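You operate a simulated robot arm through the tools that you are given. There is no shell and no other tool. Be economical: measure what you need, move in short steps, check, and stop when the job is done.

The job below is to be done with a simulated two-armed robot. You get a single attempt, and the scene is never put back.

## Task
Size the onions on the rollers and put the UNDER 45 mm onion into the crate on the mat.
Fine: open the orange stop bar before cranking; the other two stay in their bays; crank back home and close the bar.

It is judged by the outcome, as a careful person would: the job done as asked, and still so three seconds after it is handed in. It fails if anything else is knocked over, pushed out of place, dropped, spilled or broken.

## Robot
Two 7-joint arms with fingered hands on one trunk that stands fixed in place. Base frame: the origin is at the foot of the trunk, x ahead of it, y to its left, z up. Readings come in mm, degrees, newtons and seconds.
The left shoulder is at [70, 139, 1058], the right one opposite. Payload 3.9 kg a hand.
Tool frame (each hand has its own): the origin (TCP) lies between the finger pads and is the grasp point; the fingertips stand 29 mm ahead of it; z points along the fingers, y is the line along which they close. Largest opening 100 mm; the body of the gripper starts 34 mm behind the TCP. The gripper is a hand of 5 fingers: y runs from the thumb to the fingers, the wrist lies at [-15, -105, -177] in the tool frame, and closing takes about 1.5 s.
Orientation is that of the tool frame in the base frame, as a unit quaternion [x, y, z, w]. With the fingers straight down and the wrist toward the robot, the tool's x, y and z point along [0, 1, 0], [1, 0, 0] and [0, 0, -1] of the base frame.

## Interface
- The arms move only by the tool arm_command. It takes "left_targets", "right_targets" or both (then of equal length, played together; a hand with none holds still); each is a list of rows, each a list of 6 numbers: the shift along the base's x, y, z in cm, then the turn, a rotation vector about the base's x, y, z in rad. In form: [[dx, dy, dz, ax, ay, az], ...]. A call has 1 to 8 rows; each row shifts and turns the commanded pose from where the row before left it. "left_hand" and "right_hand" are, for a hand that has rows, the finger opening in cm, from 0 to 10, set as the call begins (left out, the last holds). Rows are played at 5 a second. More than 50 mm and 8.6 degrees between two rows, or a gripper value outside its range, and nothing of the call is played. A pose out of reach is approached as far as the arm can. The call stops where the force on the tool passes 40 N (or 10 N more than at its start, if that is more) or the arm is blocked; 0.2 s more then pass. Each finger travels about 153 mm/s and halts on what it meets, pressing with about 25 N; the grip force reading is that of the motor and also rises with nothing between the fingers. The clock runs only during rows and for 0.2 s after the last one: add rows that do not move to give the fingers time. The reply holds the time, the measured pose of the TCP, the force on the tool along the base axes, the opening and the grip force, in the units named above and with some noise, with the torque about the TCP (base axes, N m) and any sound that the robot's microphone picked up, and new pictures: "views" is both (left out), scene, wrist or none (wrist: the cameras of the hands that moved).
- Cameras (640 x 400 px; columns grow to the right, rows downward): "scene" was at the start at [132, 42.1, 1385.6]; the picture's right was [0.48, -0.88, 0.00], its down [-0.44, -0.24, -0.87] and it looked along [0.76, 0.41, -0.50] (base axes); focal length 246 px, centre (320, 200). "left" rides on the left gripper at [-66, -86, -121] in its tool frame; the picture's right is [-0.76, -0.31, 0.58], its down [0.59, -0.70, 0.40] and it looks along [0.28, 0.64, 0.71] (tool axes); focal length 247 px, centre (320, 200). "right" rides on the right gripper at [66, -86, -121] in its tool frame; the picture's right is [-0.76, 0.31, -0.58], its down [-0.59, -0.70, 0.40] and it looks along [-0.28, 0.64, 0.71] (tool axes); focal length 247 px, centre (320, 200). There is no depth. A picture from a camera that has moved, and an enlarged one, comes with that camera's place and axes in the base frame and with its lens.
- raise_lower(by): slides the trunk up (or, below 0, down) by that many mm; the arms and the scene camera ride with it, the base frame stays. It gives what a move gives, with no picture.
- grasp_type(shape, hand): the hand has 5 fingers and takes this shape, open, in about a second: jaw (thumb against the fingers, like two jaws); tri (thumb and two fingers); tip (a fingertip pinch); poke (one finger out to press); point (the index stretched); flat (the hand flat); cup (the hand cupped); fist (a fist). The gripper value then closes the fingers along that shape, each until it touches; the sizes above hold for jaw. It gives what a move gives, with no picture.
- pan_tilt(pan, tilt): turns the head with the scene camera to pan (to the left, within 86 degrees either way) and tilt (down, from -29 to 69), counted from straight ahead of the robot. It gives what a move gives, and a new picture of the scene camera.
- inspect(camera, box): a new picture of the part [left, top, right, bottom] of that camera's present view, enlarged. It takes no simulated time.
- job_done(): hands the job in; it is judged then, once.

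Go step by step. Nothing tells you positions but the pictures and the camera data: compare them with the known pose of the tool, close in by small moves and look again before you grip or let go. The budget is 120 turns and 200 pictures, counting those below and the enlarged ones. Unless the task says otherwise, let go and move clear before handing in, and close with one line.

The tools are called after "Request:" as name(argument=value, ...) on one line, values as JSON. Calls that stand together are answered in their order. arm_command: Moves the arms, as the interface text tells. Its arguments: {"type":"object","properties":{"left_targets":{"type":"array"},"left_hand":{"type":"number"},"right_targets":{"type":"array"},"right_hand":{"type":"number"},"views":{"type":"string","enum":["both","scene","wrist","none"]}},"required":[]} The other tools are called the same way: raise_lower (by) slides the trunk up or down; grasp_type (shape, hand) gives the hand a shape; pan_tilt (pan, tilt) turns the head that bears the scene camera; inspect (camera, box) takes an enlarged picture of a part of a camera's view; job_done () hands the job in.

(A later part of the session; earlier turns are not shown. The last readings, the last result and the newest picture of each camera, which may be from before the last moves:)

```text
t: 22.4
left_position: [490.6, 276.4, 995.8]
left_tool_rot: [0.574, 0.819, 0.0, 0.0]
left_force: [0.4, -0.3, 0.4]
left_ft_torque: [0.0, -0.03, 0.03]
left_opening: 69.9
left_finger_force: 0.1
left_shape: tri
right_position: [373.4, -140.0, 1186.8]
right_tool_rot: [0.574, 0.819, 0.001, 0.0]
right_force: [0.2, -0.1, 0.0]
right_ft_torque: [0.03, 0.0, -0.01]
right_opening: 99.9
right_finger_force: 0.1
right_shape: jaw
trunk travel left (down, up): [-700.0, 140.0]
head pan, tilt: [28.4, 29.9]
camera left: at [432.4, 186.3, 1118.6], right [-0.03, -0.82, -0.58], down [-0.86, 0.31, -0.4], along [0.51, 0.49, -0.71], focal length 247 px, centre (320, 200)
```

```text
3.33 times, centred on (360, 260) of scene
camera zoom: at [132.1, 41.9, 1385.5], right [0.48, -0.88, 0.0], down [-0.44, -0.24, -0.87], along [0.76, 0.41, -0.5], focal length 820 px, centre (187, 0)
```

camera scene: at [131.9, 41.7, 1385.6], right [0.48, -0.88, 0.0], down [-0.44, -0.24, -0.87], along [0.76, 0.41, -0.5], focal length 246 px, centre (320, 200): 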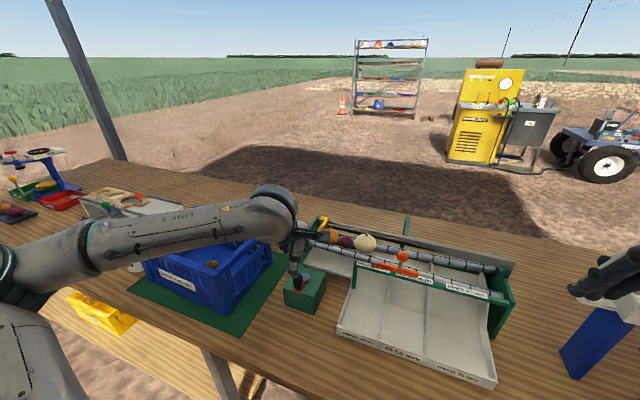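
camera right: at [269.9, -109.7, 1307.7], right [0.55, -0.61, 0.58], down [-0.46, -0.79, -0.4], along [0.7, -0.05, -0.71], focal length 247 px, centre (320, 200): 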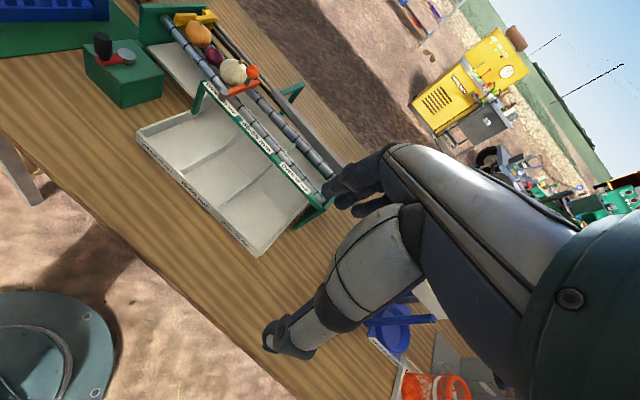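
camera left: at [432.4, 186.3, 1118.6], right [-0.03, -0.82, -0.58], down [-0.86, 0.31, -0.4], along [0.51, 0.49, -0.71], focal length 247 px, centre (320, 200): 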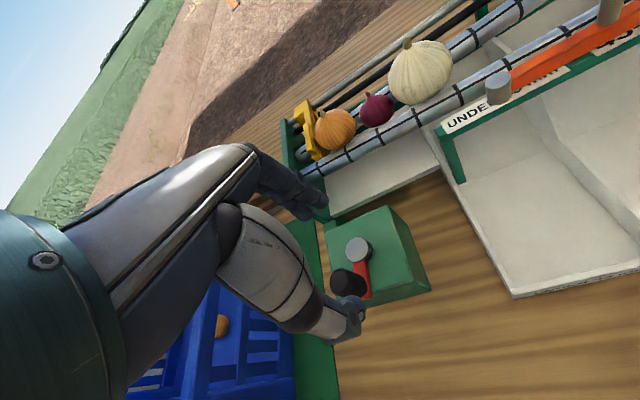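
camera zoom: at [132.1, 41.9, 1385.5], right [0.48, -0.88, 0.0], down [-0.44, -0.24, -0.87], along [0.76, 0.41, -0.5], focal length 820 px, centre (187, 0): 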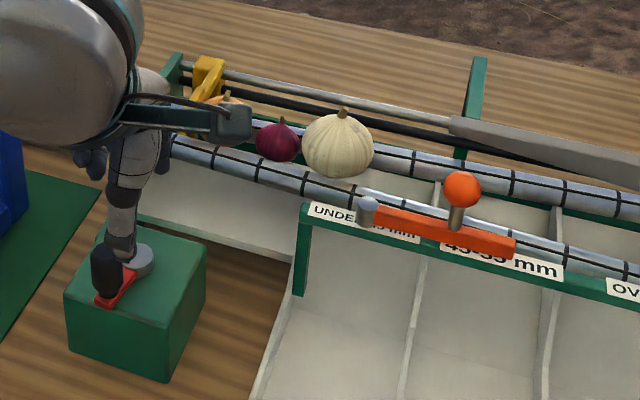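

The knob moved about 8° clockwise (toward +y) and the pusher advanced, so clockwise is the drive direction and counter-clockwise is the home stop. I'll re-grip at (482, 301) and turn clockwise.

Request:
arm_command(left_targets=[[-0.8, 2.4, -2, 0, 0, 0], [0, 0, -3, 0, 0, 0], [0, 0, -3.2, 0, 0, 0], [0, 0, 0, 0, 0, 0]], views="none")

Request:
arm_command(left_targets=[[0, 0, 0, 0, 0, 0], [0, 0, 0, 0, 0, 0], [0, 0, 0, 0, 0, 0], [0, 0, 0, 0, 0, 0]], left_hand=1, views="none")

Request:
inspect(camera="left", box=[220, 120, 440, 330])

```text
t: 23.4
left_position: [481.3, 303.0, 914.7]
left_tool_rot: [0.573, 0.819, 0.0, 0.0]
left_force: [0.7, 0.6, 0.1]
left_ft_torque: [0.01, -0.02, 0.05]
left_opening: 70.0
left_finger_force: 0.0
left_shape: tri
right_position: [372.5, -139.6, 1186.2]
right_tool_rot: [0.574, 0.819, 0.001, 0.0]
right_force: [0.0, 0.8, -0.5]
right_ft_torque: [0.01, 0.0, 0.02]
right_opening: 100.0
right_finger_force: 0.1
right_shape: jaw
trunk travel left (down, up): [-700.0, 140.0]
head pan, tilt: [28.4, 29.9]
```

```text
t: 24.4
left_position: [481.6, 302.6, 913.8]
left_tool_rot: [0.574, 0.819, 0.0, 0.0]
left_force: [-3.2, -1.0, -2.3]
left_ft_torque: [-0.04, 0.11, 0.0]
left_opening: 12.1
left_finger_force: 24.8
left_shape: tri
right_position: [372.1, -140.0, 1185.8]
right_tool_rot: [0.574, 0.819, 0.0, 0.001]
right_force: [0.7, -1.0, -0.2]
right_ft_torque: [0.07, 0.02, 0.04]
right_opening: 99.8
right_finger_force: 0.0
right_shape: jaw
trunk travel left (down, up): [-700.0, 140.0]
head pan, tilt: [28.4, 29.9]
```

```text
1.90 times, centred on (330, 225) of left
camera zoom: at [423.2, 211.6, 1035.3], right [-0.03, -0.82, -0.58], down [-0.86, 0.31, -0.4], along [0.51, 0.49, -0.71], focal length 470 px, centre (301, 152)
```

zoom: 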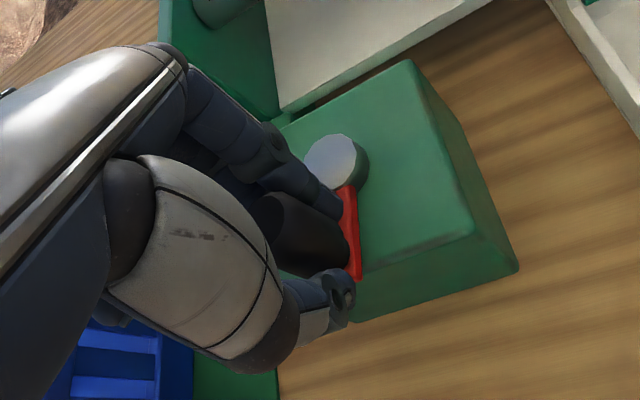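

Held. Now I'll turn about 45° clockwise.

Request:
arm_command(left_targets=[[0.0, 1.23, 0, 0, 0, 0], [0.32, 1.19, 0, 0, 0, 0], [0.63, 1.05, 0, 0, 0, 0], [0, 0, 0, 0, 0, 0]], views="wrist")

Request:
inspect(camera="scene", box=[270, 200, 450, 320])

```text
t: 25.4
left_position: [494.6, 336.8, 912.4]
left_tool_rot: [0.573, 0.819, 0.0, -0.001]
left_force: [6.9, -8.9, -2.6]
left_ft_torque: [-0.19, -0.15, -0.02]
left_opening: 12.0
left_finger_force: 24.7
left_shape: tri
right_position: [373.6, -141.0, 1186.4]
right_tool_rot: [0.575, 0.818, 0.001, -0.001]
right_force: [0.5, 0.5, -0.2]
right_ft_torque: [0.01, -0.03, 0.0]
right_opening: 100.1
right_finger_force: 0.1
right_shape: jaw
trunk travel left (down, up): [-700.0, 140.0]
head pan, tilt: [28.4, 29.9]
camera left: at [435.0, 245.2, 1035.7], right [-0.03, -0.82, -0.58], down [-0.86, 0.31, -0.4], along [0.51, 0.49, -0.71], focal length 247 px, centre (320, 200)
```

left: 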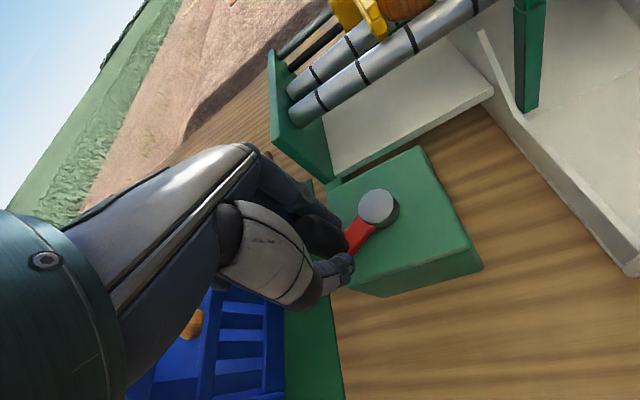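

```text
3.33 times, centred on (360, 260) of scene
camera zoom: at [133.6, 40.4, 1385.4], right [0.48, -0.88, 0.0], down [-0.44, -0.24, -0.87], along [0.76, 0.41, -0.5], focal length 820 px, centre (187, 0)
```

zoom: 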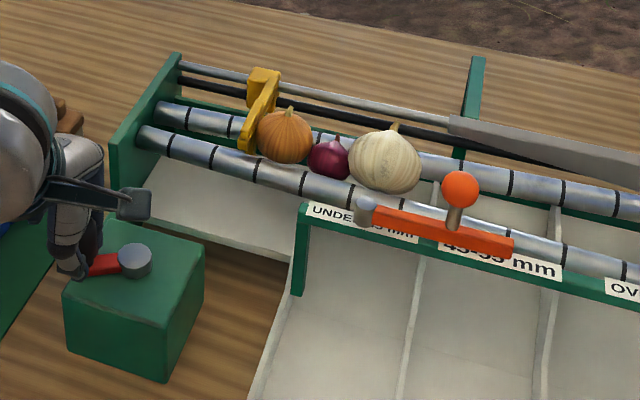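

The crank turns smoothly and the pusher moves roughly 1 mm per degree. I'll continue clockwise along the circle about the hub (528, 306).

Request:
arm_command(left_targets=[[0.91, 0.78, 0, 0, 0, 0], [1.09, 0.51, 0, 0, 0, 0], [1.18, 0.22, 0, 0, 0, 0], [1.2, -0.09, 0, 0, 0, 0], [0, 0, 0, 0, 0, 0]], views="wrist")

Request:
inspect(camera="scene", box=[270, 200, 450, 320])

```text
t: 26.6
left_position: [533.8, 345.9, 915.0]
left_tool_rot: [0.575, 0.818, 0.0, 0.0]
left_force: [-11.2, -26.8, -6.9]
left_ft_torque: [-0.54, 0.27, -0.11]
left_opening: 10.4
left_finger_force: 25.3
left_shape: tri
right_position: [371.6, -143.8, 1186.0]
right_tool_rot: [0.574, 0.819, 0.002, 0.0]
right_force: [0.4, 0.3, 0.6]
right_ft_torque: [0.03, -0.01, 0.02]
right_opening: 100.1
right_finger_force: 0.0
right_shape: jaw
trunk travel left (down, up): [-700.0, 140.0]
head pan, tilt: [28.4, 29.9]
camera left: at [475.3, 255.0, 1036.5], right [-0.03, -0.82, -0.58], down [-0.86, 0.32, -0.4], along [0.51, 0.48, -0.71], focal length 247 px, centre (320, 200)
```

left: 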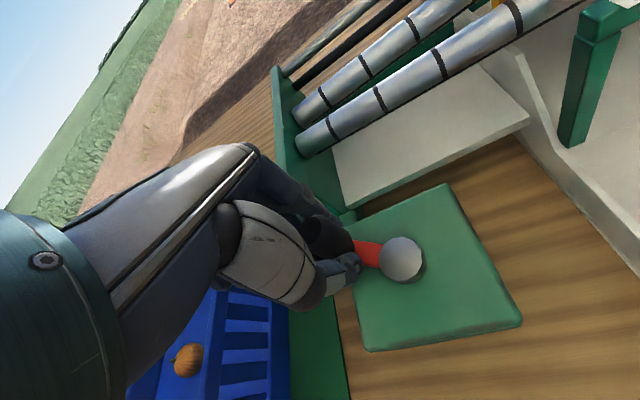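

```text
3.33 times, centred on (360, 260) of scene
camera zoom: at [130.5, 37.3, 1385.8], right [0.48, -0.88, 0.0], down [-0.44, -0.23, -0.87], along [0.76, 0.41, -0.5], focal length 820 px, centre (187, 0)
```

zoom: 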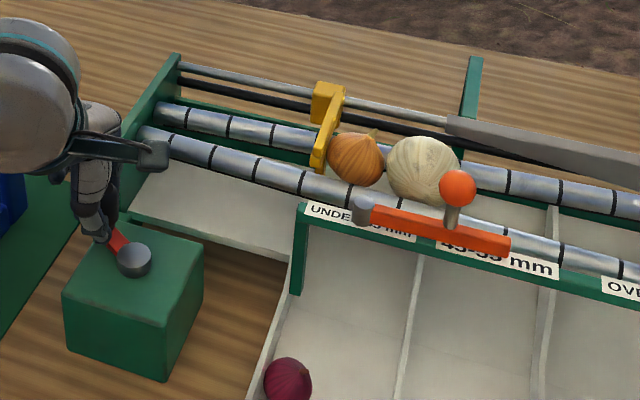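

The small purple onion dropped into the UNDER 45 bay. There's an outward force of 27 N, so my circle is slightly too big; I'll tighten it to a radius of about 43 mm and continue.

Request:
arm_command(left_targets=[[0.3, -0.6, 0, 0, 0, 0], [0.37, -0.3, 0, 0, 0, 0], [0.94, -0.6, 0, 0, 0, 0], [0.76, -0.83, 0, 0, 0, 0], [0.52, -1.0, 0, 0, 0, 0], [0, 0, 0, 0, 0, 0]], views="wrist")

Request:
inspect(camera="scene", box=[270, 200, 450, 320])

```text
t: 27.6
left_position: [545.7, 337.2, 915.9]
left_tool_rot: [0.57, 0.821, 0.001, -0.006]
left_force: [-34.1, 8.6, 10.4]
left_ft_torque: [-0.17, -0.97, 0.91]
left_opening: 9.5
left_finger_force: 25.0
left_shape: tri
right_position: [366.3, -141.1, 1190.1]
right_tool_rot: [0.574, 0.819, 0.003, 0.003]
right_force: [0.5, 0.1, 0.5]
right_ft_torque: [0.03, 0.0, 0.01]
right_opening: 99.9
right_finger_force: 0.0
right_shape: jaw
trunk travel left (down, up): [-700.0, 140.0]
head pan, tilt: [28.4, 29.9]
stopped in row 4 (left hand): the force on the tool passed its limit (the readings are from after the stop); the commanded pose is now the measured one
camera left: at [489.6, 243.3, 1035.8], right [-0.03, -0.81, -0.58], down [-0.87, 0.31, -0.39], along [0.5, 0.5, -0.71], focal length 247 px, centre (320, 200)
```

left: 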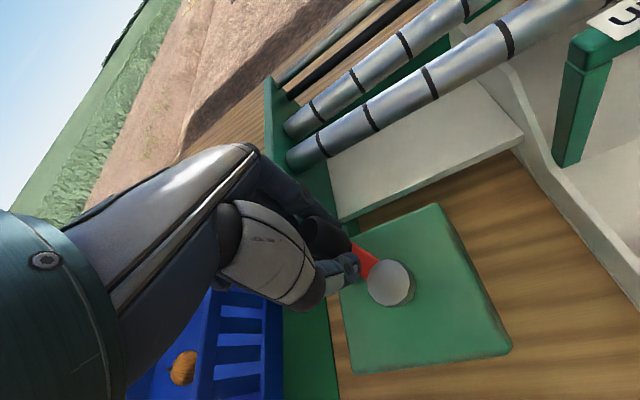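

```text
3.33 times, centred on (360, 260) of scene
camera zoom: at [123.0, 42.0, 1386.9], right [0.48, -0.88, 0.0], down [-0.43, -0.24, -0.87], along [0.77, 0.41, -0.49], focal length 820 px, centre (187, 0)
```

zoom: 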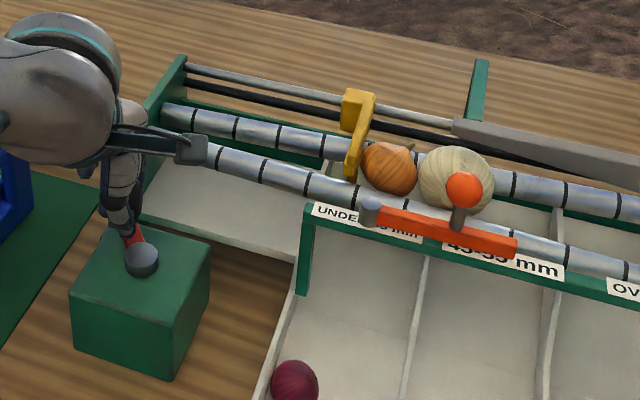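

The outer fingers touched the sizer's end wall (contact about 27 mm to +y of the grip). I'll back off slightly, release, lift and yaw the hand so its wide side faces the robot instead of the wall.

Request:
arm_command(left_targets=[[-0.6, 0.4, 0, 0, 0, 0], [-0.5, 0.3, 0, 0, 0, 0], [0, 0, 0, 0, 0, 0]], views="none")

Request:
arm_command(left_targets=[[0, 0, 0, 0, 0, 0], [0, 0, 0, 0, 0, 0], [0, 0, 3, 0, 0, 0], [-0.5, 0, 4, 0, 0, 0], [-0.5, 0, 4, 0, 0, 0]], left_hand=3.5, views="none")

Request:
arm_command(left_targets=[[0, -0.5, 0, 0, 0, 0.148], [0, -0.5, 0, 0, 0, 0.148], [0, -0.5, 0, 0, 0, 0.148], [0, -0.5, 0, 0, 0, 0.148], [0, 0, 0, 0, 0, 0.148], [0, 0, 0, 0, 0, 0.148], [0, 0, 0, 0, 0, 0.148], [0, 0, 0, 0, 0, 0.148]], left_hand=7, views="both")

```text
t: 28.4
left_position: [541.8, 338.6, 913.4]
left_tool_rot: [0.573, 0.82, 0.001, -0.004]
left_force: [-5.7, -9.0, 9.3]
left_ft_torque: [-0.31, 0.06, -0.02]
left_opening: 10.7
left_finger_force: 25.2
left_shape: tri
right_position: [371.0, -142.0, 1186.0]
right_tool_rot: [0.575, 0.818, 0.003, 0.001]
right_force: [0.8, 0.4, -0.3]
right_ft_torque: [0.0, -0.03, 0.0]
right_opening: 99.6
right_finger_force: 0.0
right_shape: jaw
trunk travel left (down, up): [-700.0, 140.0]
head pan, tilt: [28.4, 29.9]
```

```text
t: 29.6
left_position: [532.6, 341.5, 1021.2]
left_tool_rot: [0.572, 0.82, 0.0, -0.006]
left_force: [-0.4, -0.6, 0.3]
left_ft_torque: [0.0, 0.02, 0.03]
left_opening: 34.7
left_finger_force: 0.0
left_shape: tri
right_position: [373.5, -140.7, 1185.1]
right_tool_rot: [0.574, 0.819, 0.001, -0.001]
right_force: [-0.5, 0.5, 0.7]
right_ft_torque: [0.03, -0.01, -0.01]
right_opening: 100.0
right_finger_force: 0.1
right_shape: jaw
trunk travel left (down, up): [-700.0, 140.0]
head pan, tilt: [28.4, 29.9]
```

```text
t: 31.4
left_position: [533.9, 320.9, 1020.5]
left_tool_rot: [0.017, 1.0, -0.004, -0.005]
left_force: [0.5, 0.3, 0.4]
left_ft_torque: [0.02, -0.01, -0.01]
left_opening: 69.7
left_finger_force: 0.0
left_shape: tri
right_position: [374.1, -139.8, 1185.9]
right_tool_rot: [0.575, 0.818, 0.001, 0.0]
right_force: [0.0, -0.6, 0.1]
right_ft_torque: [0.01, 0.0, 0.02]
right_opening: 99.9
right_finger_force: 0.1
right_shape: jaw
trunk travel left (down, up): [-700.0, 140.0]
head pan, tilt: [28.4, 29.9]
camera scene: at [132.8, 41.6, 1385.5], right [0.48, -0.88, 0.0], down [-0.44, -0.24, -0.87], along [0.76, 0.41, -0.5], focal length 246 px, centre (320, 200)
camera left: at [597.0, 233.6, 1142.7], right [0.74, -0.34, -0.58], down [-0.62, -0.69, -0.39], along [-0.27, 0.65, -0.71], focal length 247 px, centre (320, 200)
```

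scene: 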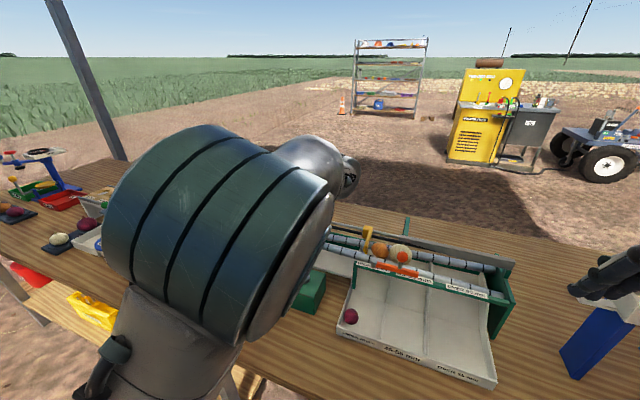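
left: 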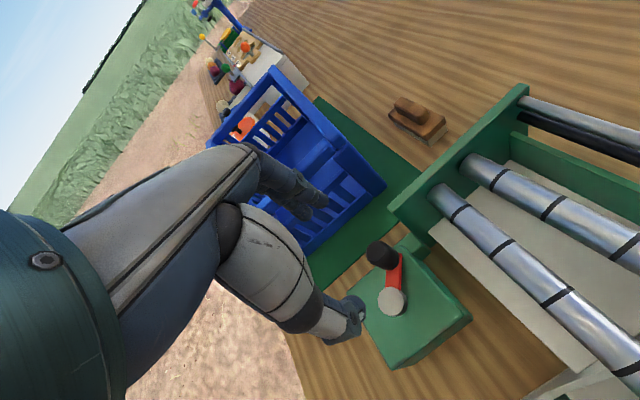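

From the consistent grip positions, the hub is really at about (519.5, 305) with radius about 39 mm, and the knob is now at (543, 336). The yawed hand clears the wall, so I'll descend and re-grip.

Request:
arm_command(left_targets=[[0.9, 1.5, -2, 0, 0, 0], [0, 0, -3, 0, 0, 0], [0, 0, 0, 0, 0, 0]], left_hand=6, views="wrist")

Request:
inspect(camera="left", box=[220, 150, 480, 390])

```text
t: 32.2
left_position: [541.5, 339.4, 971.8]
left_tool_rot: [0.015, 1.0, -0.01, -0.002]
left_force: [-0.3, -0.1, -0.8]
left_ft_torque: [0.06, -0.01, 0.03]
left_opening: 60.0
left_finger_force: 0.0
left_shape: tri
right_position: [372.7, -140.1, 1186.7]
right_tool_rot: [0.574, 0.819, 0.001, 0.001]
right_force: [0.0, 0.1, -0.3]
right_ft_torque: [-0.02, 0.03, 0.02]
right_opening: 99.9
right_finger_force: 0.1
right_shape: jaw
trunk travel left (down, up): [-700.0, 140.0]
head pan, tilt: [28.4, 29.9]
camera left: at [604.8, 252.6, 1095.3], right [0.75, -0.34, -0.57], down [-0.61, -0.69, -0.38], along [-0.27, 0.64, -0.72], focal length 247 px, centre (320, 200)
```

left: 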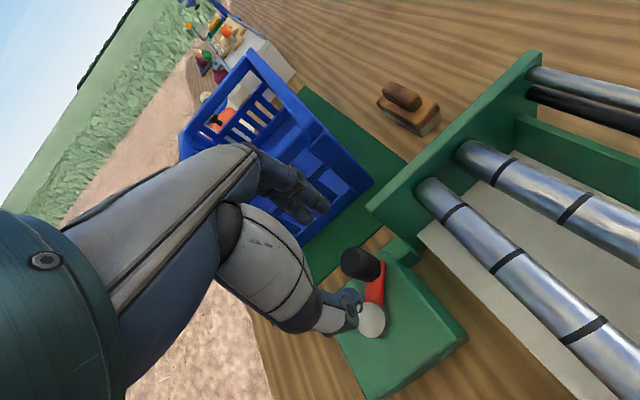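

```text
1.67 times, centred on (350, 270) of left
camera zoom: at [604.8, 252.6, 1095.3], right [0.75, -0.34, -0.57], down [-0.61, -0.69, -0.38], along [-0.27, 0.64, -0.72], focal length 412 px, centre (270, 83)
```

zoom: 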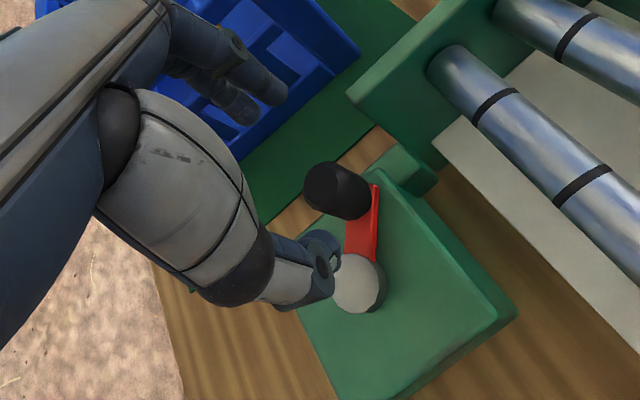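

The knob top measures (542, 336), nearly centred. I'll lower and grip.

Request:
arm_command(left_targets=[[0, -0.3, -3, 0, 0, 0], [0, 0, -2.2, 0, 0, 0], [0, 0, 0, 0, 0, 0]], views="none")

Request:
arm_command(left_targets=[[0, 0, 0, 0, 0, 0], [0, 0, 0, 0, 0, 0], [0, 0, 0, 0, 0, 0], [0, 0, 0, 0, 0, 0]], left_hand=1, views="none")

Request:
inspect(camera="left", box=[220, 150, 480, 390])

```text
t: 33.0
left_position: [537.6, 343.9, 915.5]
left_tool_rot: [-0.003, 0.999, -0.031, -0.001]
left_force: [0.2, 0.4, -0.5]
left_ft_torque: [0.02, 0.01, 0.01]
left_opening: 60.1
left_finger_force: 0.1
left_shape: tri
right_position: [373.1, -141.9, 1186.0]
right_tool_rot: [0.574, 0.819, 0.0, 0.0]
right_force: [-0.7, 0.0, -0.5]
right_ft_torque: [-0.01, -0.01, 0.0]
right_opening: 99.9
right_finger_force: 0.0
right_shape: jaw
trunk travel left (down, up): [-700.0, 140.0]
head pan, tilt: [28.4, 29.9]
```

```text
t: 34.0
left_position: [535.5, 343.6, 913.6]
left_tool_rot: [-0.004, 1.0, -0.03, -0.005]
left_force: [-4.3, -4.8, 4.5]
left_ft_torque: [-0.21, 0.11, -0.06]
left_opening: 10.8
left_finger_force: 0.0
left_shape: tri
right_position: [372.2, -142.4, 1185.4]
right_tool_rot: [0.574, 0.819, 0.002, 0.0]
right_force: [-0.1, 0.0, 0.3]
right_ft_torque: [-0.02, 0.04, -0.01]
right_opening: 99.9
right_finger_force: 0.2
right_shape: jaw
trunk travel left (down, up): [-700.0, 140.0]
head pan, tilt: [28.4, 29.9]
```

```text
1.67 times, centred on (350, 270) of left
camera zoom: at [602.1, 266.2, 1039.2], right [0.75, -0.34, -0.56], down [-0.59, -0.73, -0.35], along [-0.29, 0.6, -0.75], focal length 412 px, centre (270, 83)
```

zoom: 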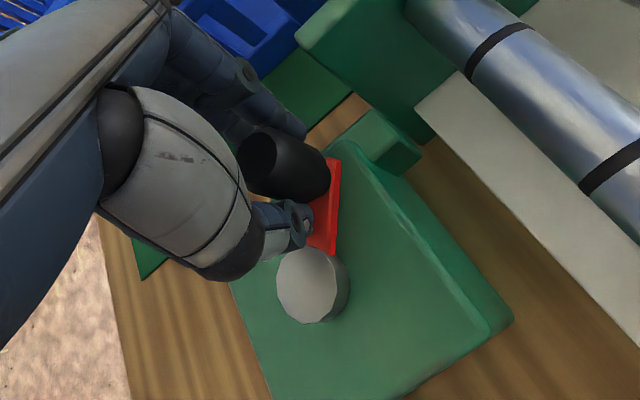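

The yawed left arm drifts at this height (near a joint limit) and the knob isn't centred, so I'll release and retreat the left arm. The right hand's outer fingers face away from the wall, so I'll crank with it.

Request:
arm_command(left_targets=[[0, 0, 0, 0, 0, 0], [0, 0, 0, 0, 0, 0], [0, 0, 3, 0, 0, 0], [0, 0, 4, 0, 0, 0], [0, 0, 4, 0, 0, 0]], left_hand=6, views="none")

Request:
arm_command(left_targets=[[-2, 0, 4, 0, 0, -0.148], [-2.5, 0, 4, 0, 0, -0.148], [-3, 0, 3, 0, 0, -0.148], [-3, 0, 3, 0, 0, -0.148], [-3, 0.5, 2, 0, 0, -0.148], [-2, 1, 2, 0, 0, -0.148], [0, 2, 0, 0, 0, -0.148], [0, 2, 0, 0, 0, -0.148]], views="none")

Request:
grasp_type(shape="tri", hand="right")

```text
t: 35.2
left_position: [537.0, 345.8, 1023.7]
left_tool_rot: [0.002, 1.0, -0.025, -0.006]
left_force: [0.2, 0.1, 0.0]
left_ft_torque: [0.0, 0.01, 0.0]
left_opening: 59.6
left_finger_force: 0.1
left_shape: tri
right_position: [372.9, -139.9, 1185.0]
right_tool_rot: [0.574, 0.819, 0.001, -0.001]
right_force: [0.3, -0.9, -0.8]
right_ft_torque: [0.04, 0.02, -0.03]
right_opening: 100.0
right_finger_force: 0.1
right_shape: jaw
trunk travel left (down, up): [-700.0, 140.0]
head pan, tilt: [28.4, 29.9]
```

```text
t: 37.0
left_position: [461.8, 437.2, 1213.7]
left_tool_rot: [0.573, 0.82, 0.0, -0.007]
left_force: [0.3, -0.1, -0.2]
left_ft_torque: [0.0, -0.02, -0.02]
left_opening: 60.0
left_finger_force: 0.0
left_shape: tri
left hand out of reach, approached as far as the arm can: row 3, 4, 5
right_position: [373.2, -137.8, 1185.2]
right_tool_rot: [0.574, 0.819, 0.0, 0.001]
right_force: [0.8, 0.1, 0.3]
right_ft_torque: [-0.01, 0.0, -0.02]
right_opening: 99.9
right_finger_force: 0.1
right_shape: jaw
trunk travel left (down, up): [-700.0, 140.0]
head pan, tilt: [28.4, 29.9]
```

```text
t: 37.9
left_position: [463.3, 435.1, 1215.1]
left_tool_rot: [0.572, 0.82, -0.001, -0.006]
left_force: [0.6, -0.1, -0.6]
left_ft_torque: [0.06, 0.04, 0.04]
left_opening: 60.1
left_finger_force: 0.0
left_shape: tri
right_position: [371.9, -140.8, 1185.8]
right_tool_rot: [0.574, 0.819, 0.001, 0.0]
right_force: [-0.2, 1.1, 0.5]
right_ft_torque: [-0.03, -0.01, 0.02]
right_opening: 99.9
right_finger_force: 0.2
right_shape: tri
trunk travel left (down, up): [-700.0, 140.0]
head pan, tilt: [28.4, 29.9]
```

Now I'll bring the right hand over in steps while moving the left further away.

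Request:
arm_command(right_targets=[[1, 4.5, 0, 0, 0, 0], [1, 4.5, 0, 0, 0, 0], [1, 4.5, 0, 0, 0, 0], [1, 4.5, 0, 0, 0, 0], [1, 4.5, 0, 0, 0, 0], [1, 4.5, 0, 0, 0, 0]], left_targets=[[-1, 2, 0, 0, 0, 0], [-1, 2, 0, 0, 0, 0], [-1, 2, 0, 0, 0, 0], [-1, 2, 0, 0, 0, 0], [-1, 2, 0, 0, 0, 0], [-1, 2, 0, 0, 0, 0]], right_hand=7, views="both")

```text
t: 39.3
left_position: [403.2, 560.6, 1213.6]
left_tool_rot: [0.572, 0.82, -0.002, -0.005]
left_force: [0.9, 0.8, -0.4]
left_ft_torque: [-0.02, -0.01, 0.01]
left_opening: 59.8
left_finger_force: 0.1
left_shape: tri
right_position: [431.3, 133.7, 1184.5]
right_tool_rot: [0.576, 0.818, 0.0, 0.001]
right_force: [-1.2, 0.0, 0.5]
right_ft_torque: [-0.01, 0.0, 0.0]
right_opening: 70.5
right_finger_force: 0.1
right_shape: tri
trunk travel left (down, up): [-700.0, 140.0]
head pan, tilt: [28.4, 29.9]
camera scene: at [132.2, 45.8, 1385.4], right [0.48, -0.88, 0.0], down [-0.44, -0.24, -0.87], along [0.76, 0.41, -0.5], focal length 246 px, centre (320, 200)
camera right: at [327.9, 167.1, 1307.0], right [0.54, -0.61, 0.58], down [-0.46, -0.79, -0.4], along [0.7, -0.05, -0.71], focal length 247 px, centre (320, 200)
camera left: at [346.7, 467.6, 1336.1], right [-0.03, -0.81, -0.58], down [-0.87, 0.31, -0.39], along [0.5, 0.49, -0.72], focal length 247 px, centre (320, 200)
```

scene: 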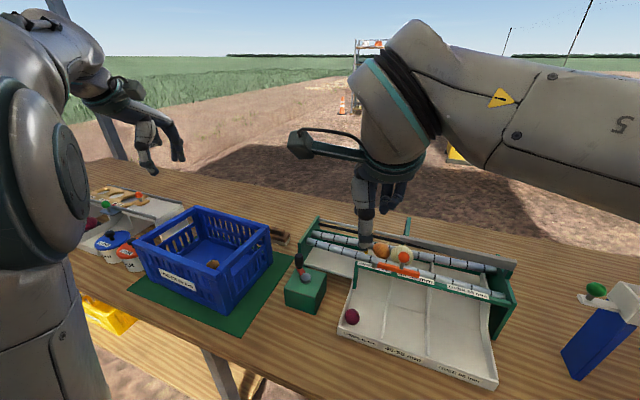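
right: 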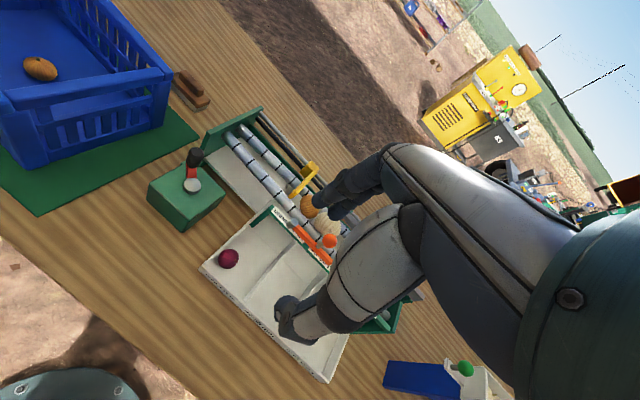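
left: 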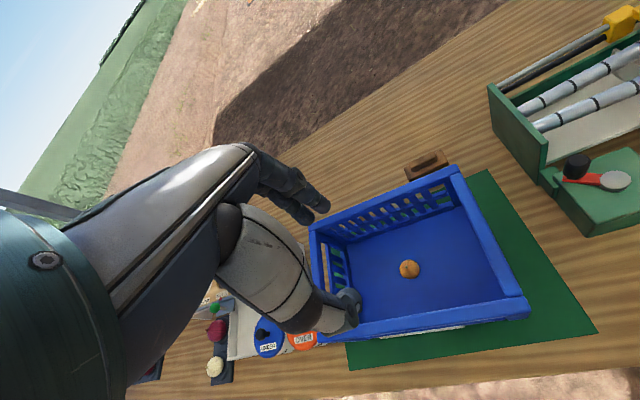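

Right hand is at (431, 134, 1185); cross-checked, the knob top is at (543, 337) and the hub near (521, 303). I'll move the right hand above the knob with a small clockwise yaw.

Request:
arm_command(right_targets=[[1.87, 3.4, -2.4, 0, 0, -0.06], [1.87, 3.4, -2.4, 0, 0, -0.06], [1.87, 3.4, -2.4, 0, 0, -0.06], [1.87, 3.4, -2.4, 0, 0, -0.06], [1.87, 3.4, -2.4, 0, 0, -0.06], [1.87, 3.4, -2.4, 0, 0, -0.06], [0, 0, 0, 0, 0, 0]], right_hand=6, views="both")

Request:
inspect(camera="right", box=[160, 150, 420, 390])

```text
t: 40.9
left_position: [405.2, 554.9, 1216.0]
left_tool_rot: [0.572, 0.82, 0.0, -0.007]
left_force: [0.9, 0.1, -0.7]
left_ft_torque: [-0.03, -0.02, -0.02]
left_opening: 59.9
left_finger_force: 0.0
left_shape: tri
right_position: [544.7, 240.6, 1077.3]
right_tool_rot: [0.716, 0.698, 0.003, -0.002]
right_force: [0.7, -0.2, 0.2]
right_ft_torque: [0.02, -0.01, -0.02]
right_opening: 60.2
right_finger_force: 0.0
right_shape: tri
right hand out of reach, approached as far as the arm can: row 5, 6
trunk travel left (down, up): [-700.0, 140.0]
head pan, tilt: [28.4, 29.9]
camera scene: at [132.5, 41.9, 1385.5], right [0.48, -0.88, 0.0], down [-0.44, -0.24, -0.87], along [0.76, 0.41, -0.5], focal length 246 px, centre (320, 200)
camera right: at [459.1, 307.8, 1201.0], right [0.29, -0.77, 0.57], down [-0.72, -0.57, -0.4], along [0.63, -0.3, -0.71], focal length 247 px, centre (320, 200)
```

scene: 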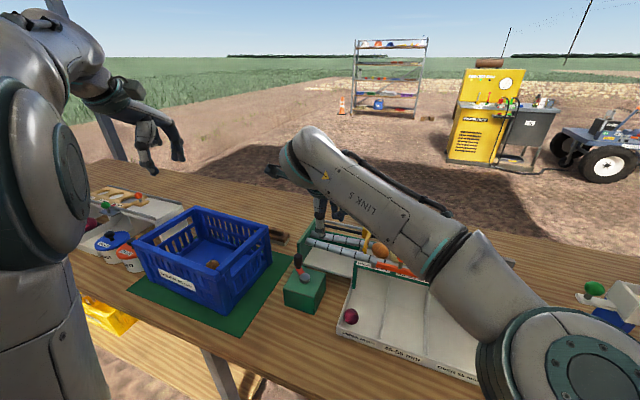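
right: 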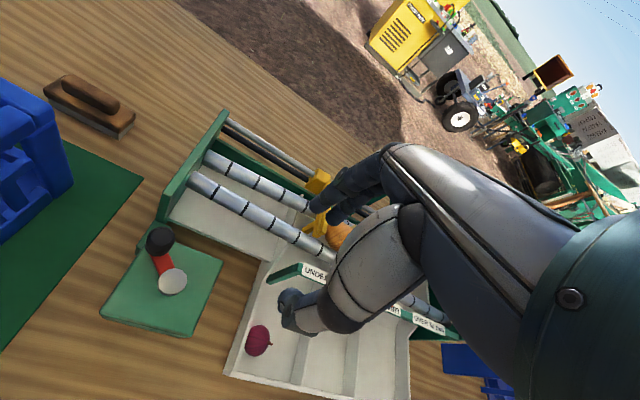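

```text
1.67 times, centred on (290, 270) of right
camera zoom: at [459.1, 307.8, 1201.0], right [0.29, -0.77, 0.57], down [-0.72, -0.57, -0.4], along [0.63, -0.3, -0.71], focal length 412 px, centre (370, 83)
```

zoom: 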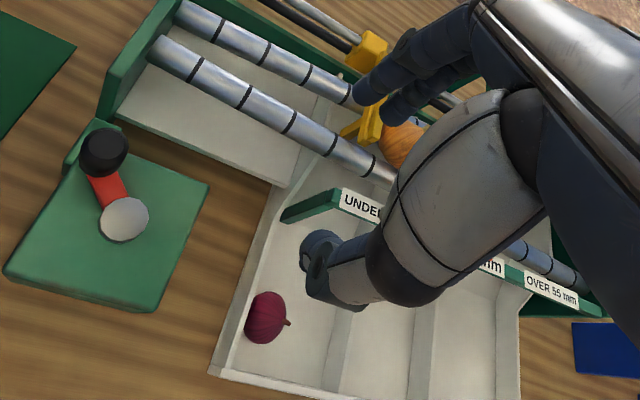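

The right arm runs out of reach there. A moderate left-hand yaw (palm axis about 50°) should clear both the wall and the joint limit, so I'll retreat the right arm first.

Request:
arm_command(right_targets=[[-1, -2, 3.5, 0, 0, 0.06], [-2, -3.5, 2.5, 0, 0, 0.06], [-2, -4, 2, 0, 0, 0.06], [-1.5, -4.5, 1, 0, 0, 0.06], [-1, -4.5, 1, 0, 0, 0.06], [-1, -4.5, 0, 0, 0, 0.06], [-1, -4.5, 0, 0, 0, 0], [-1, -4.5, 0, 0, 0, 0]], views="none")

Request:
arm_command(right_targets=[[-1, -4.5, 0, 0, 0, 0], [-1, -4.5, 0, 0, 0, 0], [0, -4.5, 0, 0, 0, 0], [0, -4.5, 0, 0, 0, 0]], left_targets=[[3, -3, 0, 0, 0, 0.13], [3, -3, 0, 0, 0, 0.13], [3, -3, -1, 0, 0, 0.13], [3, -3, -2, 0, 0, 0.14]], views="none")

```text
t: 42.7
left_position: [402.3, 554.0, 1218.1]
left_tool_rot: [0.572, 0.82, 0.0, -0.008]
left_force: [0.1, 0.1, 0.4]
left_ft_torque: [0.02, 0.02, 0.02]
left_opening: 60.0
left_finger_force: 0.1
left_shape: tri
right_position: [431.6, -77.8, 1175.5]
right_tool_rot: [0.574, 0.819, 0.002, 0.0]
right_force: [-0.6, 0.1, 0.1]
right_ft_torque: [0.01, 0.0, 0.01]
right_opening: 59.8
right_finger_force: 0.0
right_shape: tri
trunk travel left (down, up): [-700.0, 140.0]
head pan, tilt: [28.4, 29.9]
```

```text
t: 43.7
left_position: [525.5, 433.9, 1185.3]
left_tool_rot: [0.336, 0.942, -0.001, -0.007]
left_force: [0.3, 0.5, -0.4]
left_ft_torque: [0.02, 0.03, 0.03]
left_opening: 60.0
left_finger_force: 0.1
left_shape: tri
right_position: [422.3, -133.5, 1174.9]
right_tool_rot: [0.575, 0.818, 0.001, 0.0]
right_force: [-0.1, -0.5, -0.3]
right_ft_torque: [0.04, 0.02, 0.0]
right_opening: 59.9
right_finger_force: 0.1
right_shape: tri
right hand out of reach, approached as far as the arm can: row 2, 3, 4
trunk travel left (down, up): [-700.0, 140.0]
head pan, tilt: [28.4, 29.9]
```

The left tool's closing axis is now at about 51°. I'll bring it above the knob.

Request:
arm_command(left_targets=[[0.35, -1.95, -3.2, 0, 0, 0], [0.35, -1.95, -3.2, 0, 0, 0], [0.35, -1.95, -3.7, 0, 0, 0], [0.35, -1.95, -3.7, 0, 0, 0], [0.35, -1.9, -3.7, 0, 0, 0], [0, 0, 0, 0, 0, 0]], left_hand=5.5, views="none")

Request:
inspect(camera="left", box=[220, 150, 480, 390])

```text
t: 45.1
left_position: [538.8, 343.4, 1006.2]
left_tool_rot: [0.331, 0.943, -0.015, -0.002]
left_force: [-0.5, 0.4, -1.0]
left_ft_torque: [-0.02, 0.0, 0.03]
left_opening: 55.0
left_finger_force: 0.0
left_shape: tri
right_position: [420.8, -133.4, 1175.9]
right_tool_rot: [0.575, 0.818, 0.001, 0.0]
right_force: [0.1, -0.6, 0.6]
right_ft_torque: [0.03, -0.04, -0.02]
right_opening: 60.0
right_finger_force: 0.1
right_shape: tri
trunk travel left (down, up): [-700.0, 140.0]
head pan, tilt: [28.4, 29.9]
```

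```text
1.67 times, centred on (350, 270) of left
camera zoom: at [536.9, 239.2, 1131.5], right [0.39, -0.73, -0.56], down [-0.9, -0.19, -0.38], along [0.17, 0.66, -0.73], focal length 412 px, centre (270, 83)
```

zoom: 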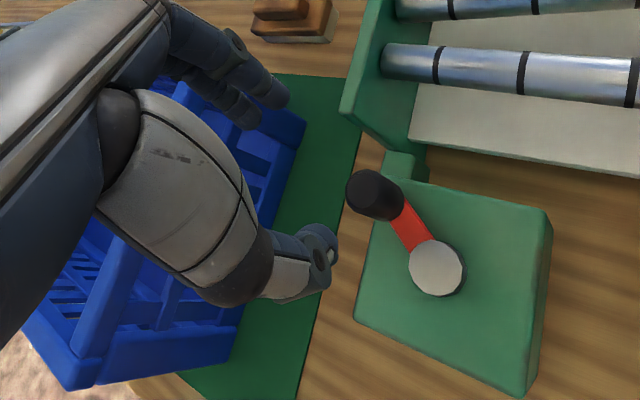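

There's still slight drift in this posture. Raising the trunk should put the wrist in a more comfortable range, so I'll raise it and then lower the hand.

Request:
raise_lower(by=120)

Request:
arm_command(left_targets=[[0, 0, -3.5, 0, 0, 0], [0, 0, -3.5, 0, 0, 0], [0, 0, -3.5, 0, 0, 0], [0, 0, -1.5, 0, 0, 0], [0, 0, 0, 0, 0, 0]], views="none")

```text
t: 46.6
left_position: [538.3, 343.0, 1128.5]
left_tool_rot: [0.333, 0.943, -0.016, 0.0]
left_force: [0.3, 0.3, 0.1]
left_ft_torque: [0.02, 0.01, -0.01]
left_opening: 55.1
left_finger_force: 0.0
left_shape: tri
right_position: [419.9, -132.9, 1297.1]
right_tool_rot: [0.574, 0.819, 0.001, 0.0]
right_force: [0.7, 0.0, 0.0]
right_ft_torque: [0.0, 0.02, 0.02]
right_opening: 60.1
right_finger_force: 0.1
right_shape: tri
trunk travel left (down, up): [-820.0, 20.0]
head pan, tilt: [28.4, 29.9]
```

```text
t: 47.8
left_position: [539.4, 343.4, 1012.7]
left_tool_rot: [0.327, 0.945, -0.018, 0.008]
left_force: [0.5, 0.8, -1.2]
left_ft_torque: [0.0, 0.01, -0.02]
left_opening: 55.3
left_finger_force: 0.1
left_shape: tri
right_position: [420.7, -130.9, 1296.7]
right_tool_rot: [0.574, 0.819, 0.002, 0.0]
right_force: [-0.5, 0.7, 0.5]
right_ft_torque: [-0.01, -0.02, 0.02]
right_opening: 60.2
right_finger_force: 0.1
right_shape: tri
trunk travel left (down, up): [-820.0, 20.0]
head pan, tilt: [28.4, 29.9]
```

Higher is no better, so I'll go the other way: raise the hand, then lower the trunk below its original height.

Request:
arm_command(left_targets=[[0, 0, 4.5, 0, 0, 0], [0, 0, 4.5, 0, 0, 0], [0, 0, 4.5, 0, 0, 0], [0, 0, 4.5, 0, 0, 0], [0, 0, 4.5, 0, 0, 0], [0, 0, 2.5, 0, 0, 0]], views="none")

Request:
raise_lower(by=-240)

```text
t: 49.2
left_position: [539.6, 340.0, 1263.9]
left_tool_rot: [0.337, 0.941, -0.001, -0.006]
left_force: [0.3, 0.8, -0.3]
left_ft_torque: [0.03, -0.03, 0.01]
left_opening: 55.0
left_finger_force: 0.0
left_shape: tri
right_position: [420.5, -131.6, 1296.2]
right_tool_rot: [0.574, 0.819, 0.001, 0.001]
right_force: [0.7, -0.1, -0.7]
right_ft_torque: [-0.03, -0.02, -0.02]
right_opening: 60.3
right_finger_force: 0.1
right_shape: tri
trunk travel left (down, up): [-820.0, 20.0]
head pan, tilt: [28.4, 29.9]
```

```text
t: 51.7
left_position: [540.8, 340.8, 1024.0]
left_tool_rot: [0.337, 0.941, -0.002, -0.005]
left_force: [0.1, -0.4, -0.1]
left_ft_torque: [0.0, 0.0, 0.02]
left_opening: 55.3
left_finger_force: 0.1
left_shape: tri
right_position: [420.2, -132.4, 1055.4]
right_tool_rot: [0.574, 0.819, 0.002, 0.0]
right_force: [-0.4, -0.3, 0.1]
right_ft_torque: [-0.02, -0.01, 0.0]
right_opening: 60.1
right_finger_force: 0.1
right_shape: tri
trunk travel left (down, up): [-580.0, 260.0]
head pan, tilt: [28.4, 29.9]
```

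The drift is gone at this height. I'll descend part way and check alignment.

Request:
arm_command(left_targets=[[0.2, -0.6, -2.5, 0, 0, 0], [0, 0, -2.5, 0, 0, 0], [0, 0, 0, 0, 0, 0]], views="both")

Request:
inspect(camera="left", box=[220, 150, 480, 390])

```text
t: 52.5
left_position: [541.6, 334.5, 972.4]
left_tool_rot: [0.337, 0.942, -0.002, -0.006]
left_force: [0.3, 0.0, -1.1]
left_ft_torque: [-0.03, 0.0, 0.0]
left_opening: 55.3
left_finger_force: 0.0
left_shape: tri
right_position: [420.5, -131.7, 1056.6]
right_tool_rot: [0.573, 0.819, 0.001, 0.0]
right_force: [-1.1, 0.1, 0.3]
right_ft_torque: [-0.02, 0.03, 0.01]
right_opening: 59.8
right_finger_force: 0.2
right_shape: tri
trunk travel left (down, up): [-580.0, 260.0]
head pan, tilt: [28.4, 29.9]
camera scene: at [131.8, 41.9, 1265.6], right [0.48, -0.88, 0.0], down [-0.44, -0.24, -0.87], along [0.76, 0.41, -0.5], focal length 246 px, centre (320, 200)
camera left: at [539.1, 225.3, 1094.7], right [0.38, -0.72, -0.58], down [-0.91, -0.17, -0.39], along [0.18, 0.68, -0.71], focal length 247 px, centre (320, 200)
```

scene: 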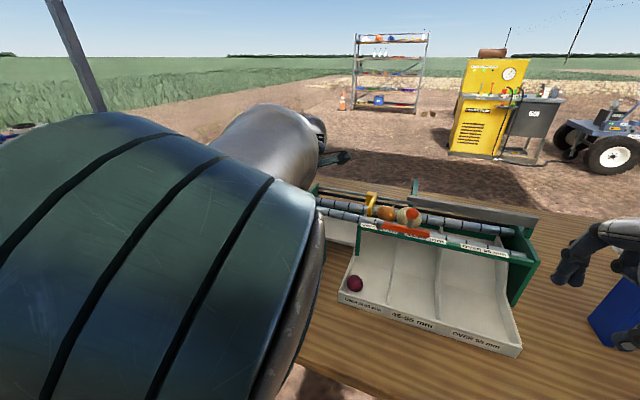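
left: 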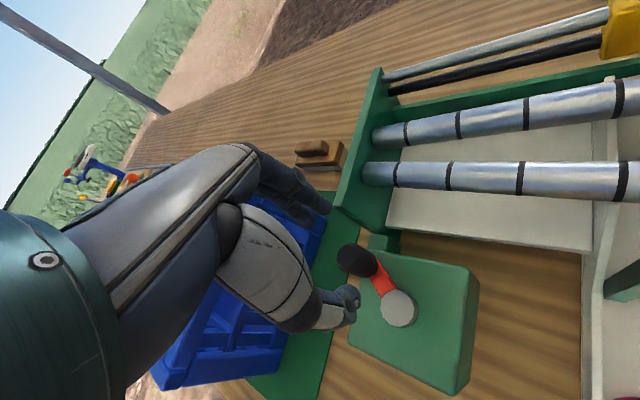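

```text
1.67 times, centred on (350, 270) of left
camera zoom: at [539.1, 225.3, 1094.7], right [0.38, -0.72, -0.58], down [-0.91, -0.17, -0.39], along [0.18, 0.68, -0.71], focal length 412 px, centre (270, 83)
```

zoom: 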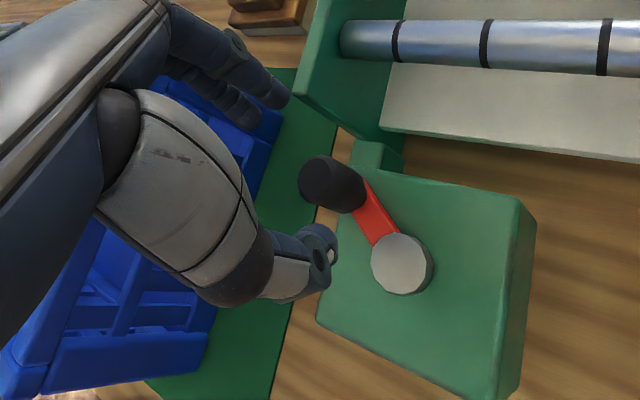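

Aligned with the knob at (540, 336). I'll lower with a narrower opening and grip.

Request:
arm_command(left_targets=[[-0.1, 0.1, -2.5, 0, 0, 0], [0, 0, -3, 0, 0, 0], [0, 0, 0, 0, 0, 0]], left_hand=4.8, views="none")

Request:
arm_command(left_targets=[[0, 0, 0, 0, 0, 0], [0, 0, 0, 0, 0, 0], [0, 0, 0, 0, 0, 0], [0, 0, 0, 0, 0, 0]], left_hand=0.5, views="none")

Request:
inspect(camera="left", box=[220, 120, 480, 360])

```text
t: 53.3
left_position: [540.0, 334.6, 918.4]
left_tool_rot: [0.338, 0.941, -0.002, -0.005]
left_force: [-7.4, 0.0, 1.6]
left_ft_torque: [0.04, -0.2, 0.15]
left_opening: 46.9
left_finger_force: 0.1
left_shape: tri
right_position: [419.0, -132.2, 1057.4]
right_tool_rot: [0.574, 0.819, 0.001, 0.001]
right_force: [-0.5, -0.3, -0.3]
right_ft_torque: [-0.01, -0.01, 0.01]
right_opening: 59.9
right_finger_force: 0.1
right_shape: tri
trunk travel left (down, up): [-580.0, 260.0]
head pan, tilt: [28.4, 29.9]
```

```text
t: 54.3
left_position: [540.7, 333.7, 917.1]
left_tool_rot: [0.337, 0.942, -0.003, -0.007]
left_force: [0.2, -1.7, -2.8]
left_ft_torque: [-0.03, -0.01, 0.03]
left_opening: 15.7
left_finger_force: 25.1
left_shape: tri
right_position: [421.3, -132.7, 1056.0]
right_tool_rot: [0.575, 0.818, 0.001, -0.001]
right_force: [0.7, 0.6, -0.2]
right_ft_torque: [0.02, 0.01, -0.01]
right_opening: 59.9
right_finger_force: 0.0
right_shape: tri
trunk travel left (down, up): [-580.0, 260.0]
head pan, tilt: [28.4, 29.9]
```

```text
1.67 times, centred on (350, 240) of left
camera zoom: at [538.1, 226.3, 1039.2], right [0.38, -0.72, -0.58], down [-0.91, -0.17, -0.39], along [0.18, 0.68, -0.72], focal length 412 px, centre (270, 133)
```

zoom: 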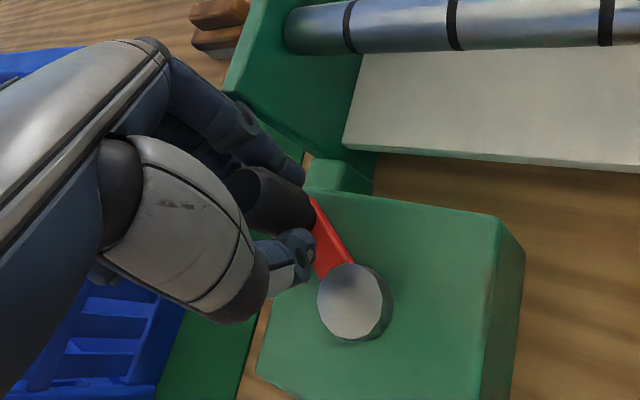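

Firm grip. I'll continue clockwise on the tighter circle.

Request:
arm_command(left_targets=[[0.63, -0.52, 0, 0, 0, 0], [0.5, -0.64, 0, 0, 0, 0], [0.35, -0.74, 0, 0, 0, 0], [0.2, -0.79, 0, 0, 0, 0], [0, 0, 0, 0, 0, 0]], views="both")

```text
t: 55.5
left_position: [555.0, 314.0, 916.4]
left_tool_rot: [0.331, 0.944, -0.014, 0.001]
left_force: [-9.6, 6.6, 10.1]
left_ft_torque: [0.24, -0.38, 0.6]
left_opening: 15.2
left_finger_force: 24.8
left_shape: tri
right_position: [418.0, -131.0, 1057.0]
right_tool_rot: [0.575, 0.818, 0.001, 0.0]
right_force: [0.0, 0.2, 0.1]
right_ft_torque: [-0.01, 0.02, -0.03]
right_opening: 60.3
right_finger_force: 0.0
right_shape: tri
trunk travel left (down, up): [-580.0, 260.0]
head pan, tilt: [28.4, 29.9]
camera scene: at [128.7, 42.8, 1266.1], right [0.48, -0.88, 0.0], down [-0.44, -0.24, -0.87], along [0.76, 0.41, -0.5], focal length 246 px, centre (320, 200)
camera left: at [552.2, 209.5, 1041.5], right [0.39, -0.73, -0.56], down [-0.9, -0.19, -0.39], along [0.17, 0.66, -0.73], focal length 247 px, centre (320, 200)
```

scene: 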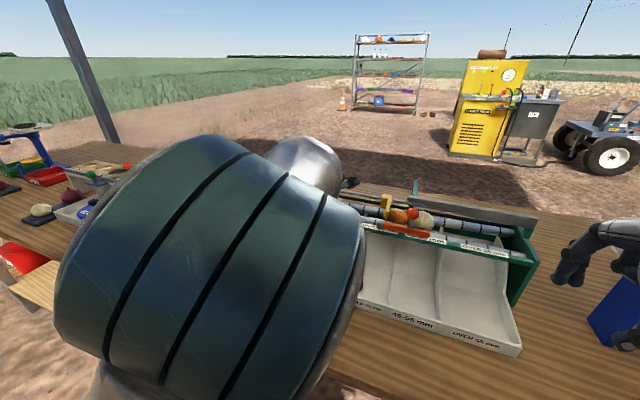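
left: 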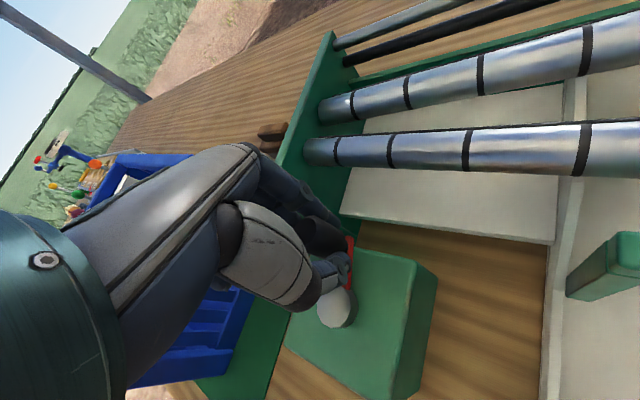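

It's still turning, with light contact forces. Moving toward −y frees the fingers from the wall, so I'll keep going.

Request:
arm_command(left_targets=[[0.0, -0.7, 0, 0, 0, 0], [-0.14, -0.8, 0, 0, 0, 0], [-0.31, -0.76, 0, 0, 0, 0], [-0.45, -0.68, 0, 0, 0, 0], [0, 0, 0, 0, 0, 0]], views="both")

```text
t: 56.7
left_position: [547.5, 282.4, 916.1]
left_tool_rot: [0.333, 0.943, -0.013, -0.001]
left_force: [9.4, -3.3, 7.1]
left_ft_torque: [0.03, -0.39, -0.01]
left_opening: 14.8
left_finger_force: 24.3
left_shape: tri
right_position: [421.1, -132.8, 1055.7]
right_tool_rot: [0.575, 0.818, 0.001, 0.0]
right_force: [-0.7, 0.2, 0.3]
right_ft_torque: [-0.02, -0.01, -0.04]
right_opening: 60.0
right_finger_force: 0.0
right_shape: tri
trunk travel left (down, up): [-580.0, 260.0]
head pan, tilt: [28.4, 29.9]
camera scene: at [132.5, 40.9, 1265.5], right [0.48, -0.88, 0.0], down [-0.44, -0.24, -0.87], along [0.76, 0.41, -0.5], focal length 246 px, centre (320, 200)
camera left: at [546.4, 177.1, 1040.5], right [0.39, -0.73, -0.56], down [-0.9, -0.19, -0.38], along [0.17, 0.66, -0.73], focal length 247 px, centre (320, 200)
```

scene: 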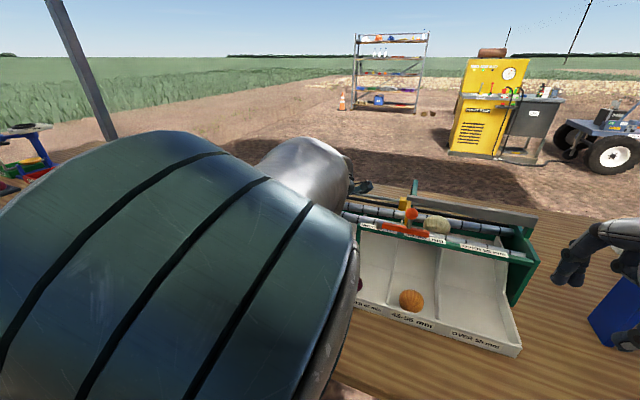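
left: 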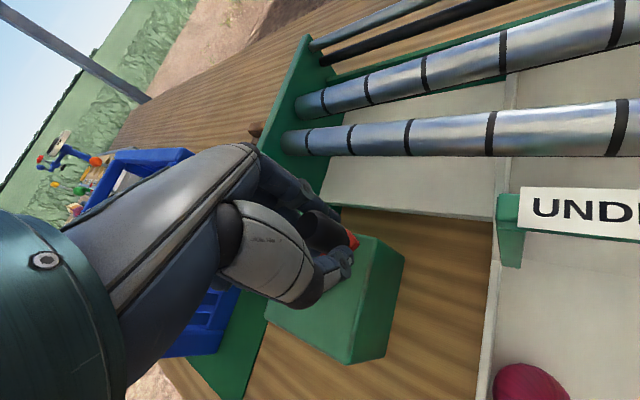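

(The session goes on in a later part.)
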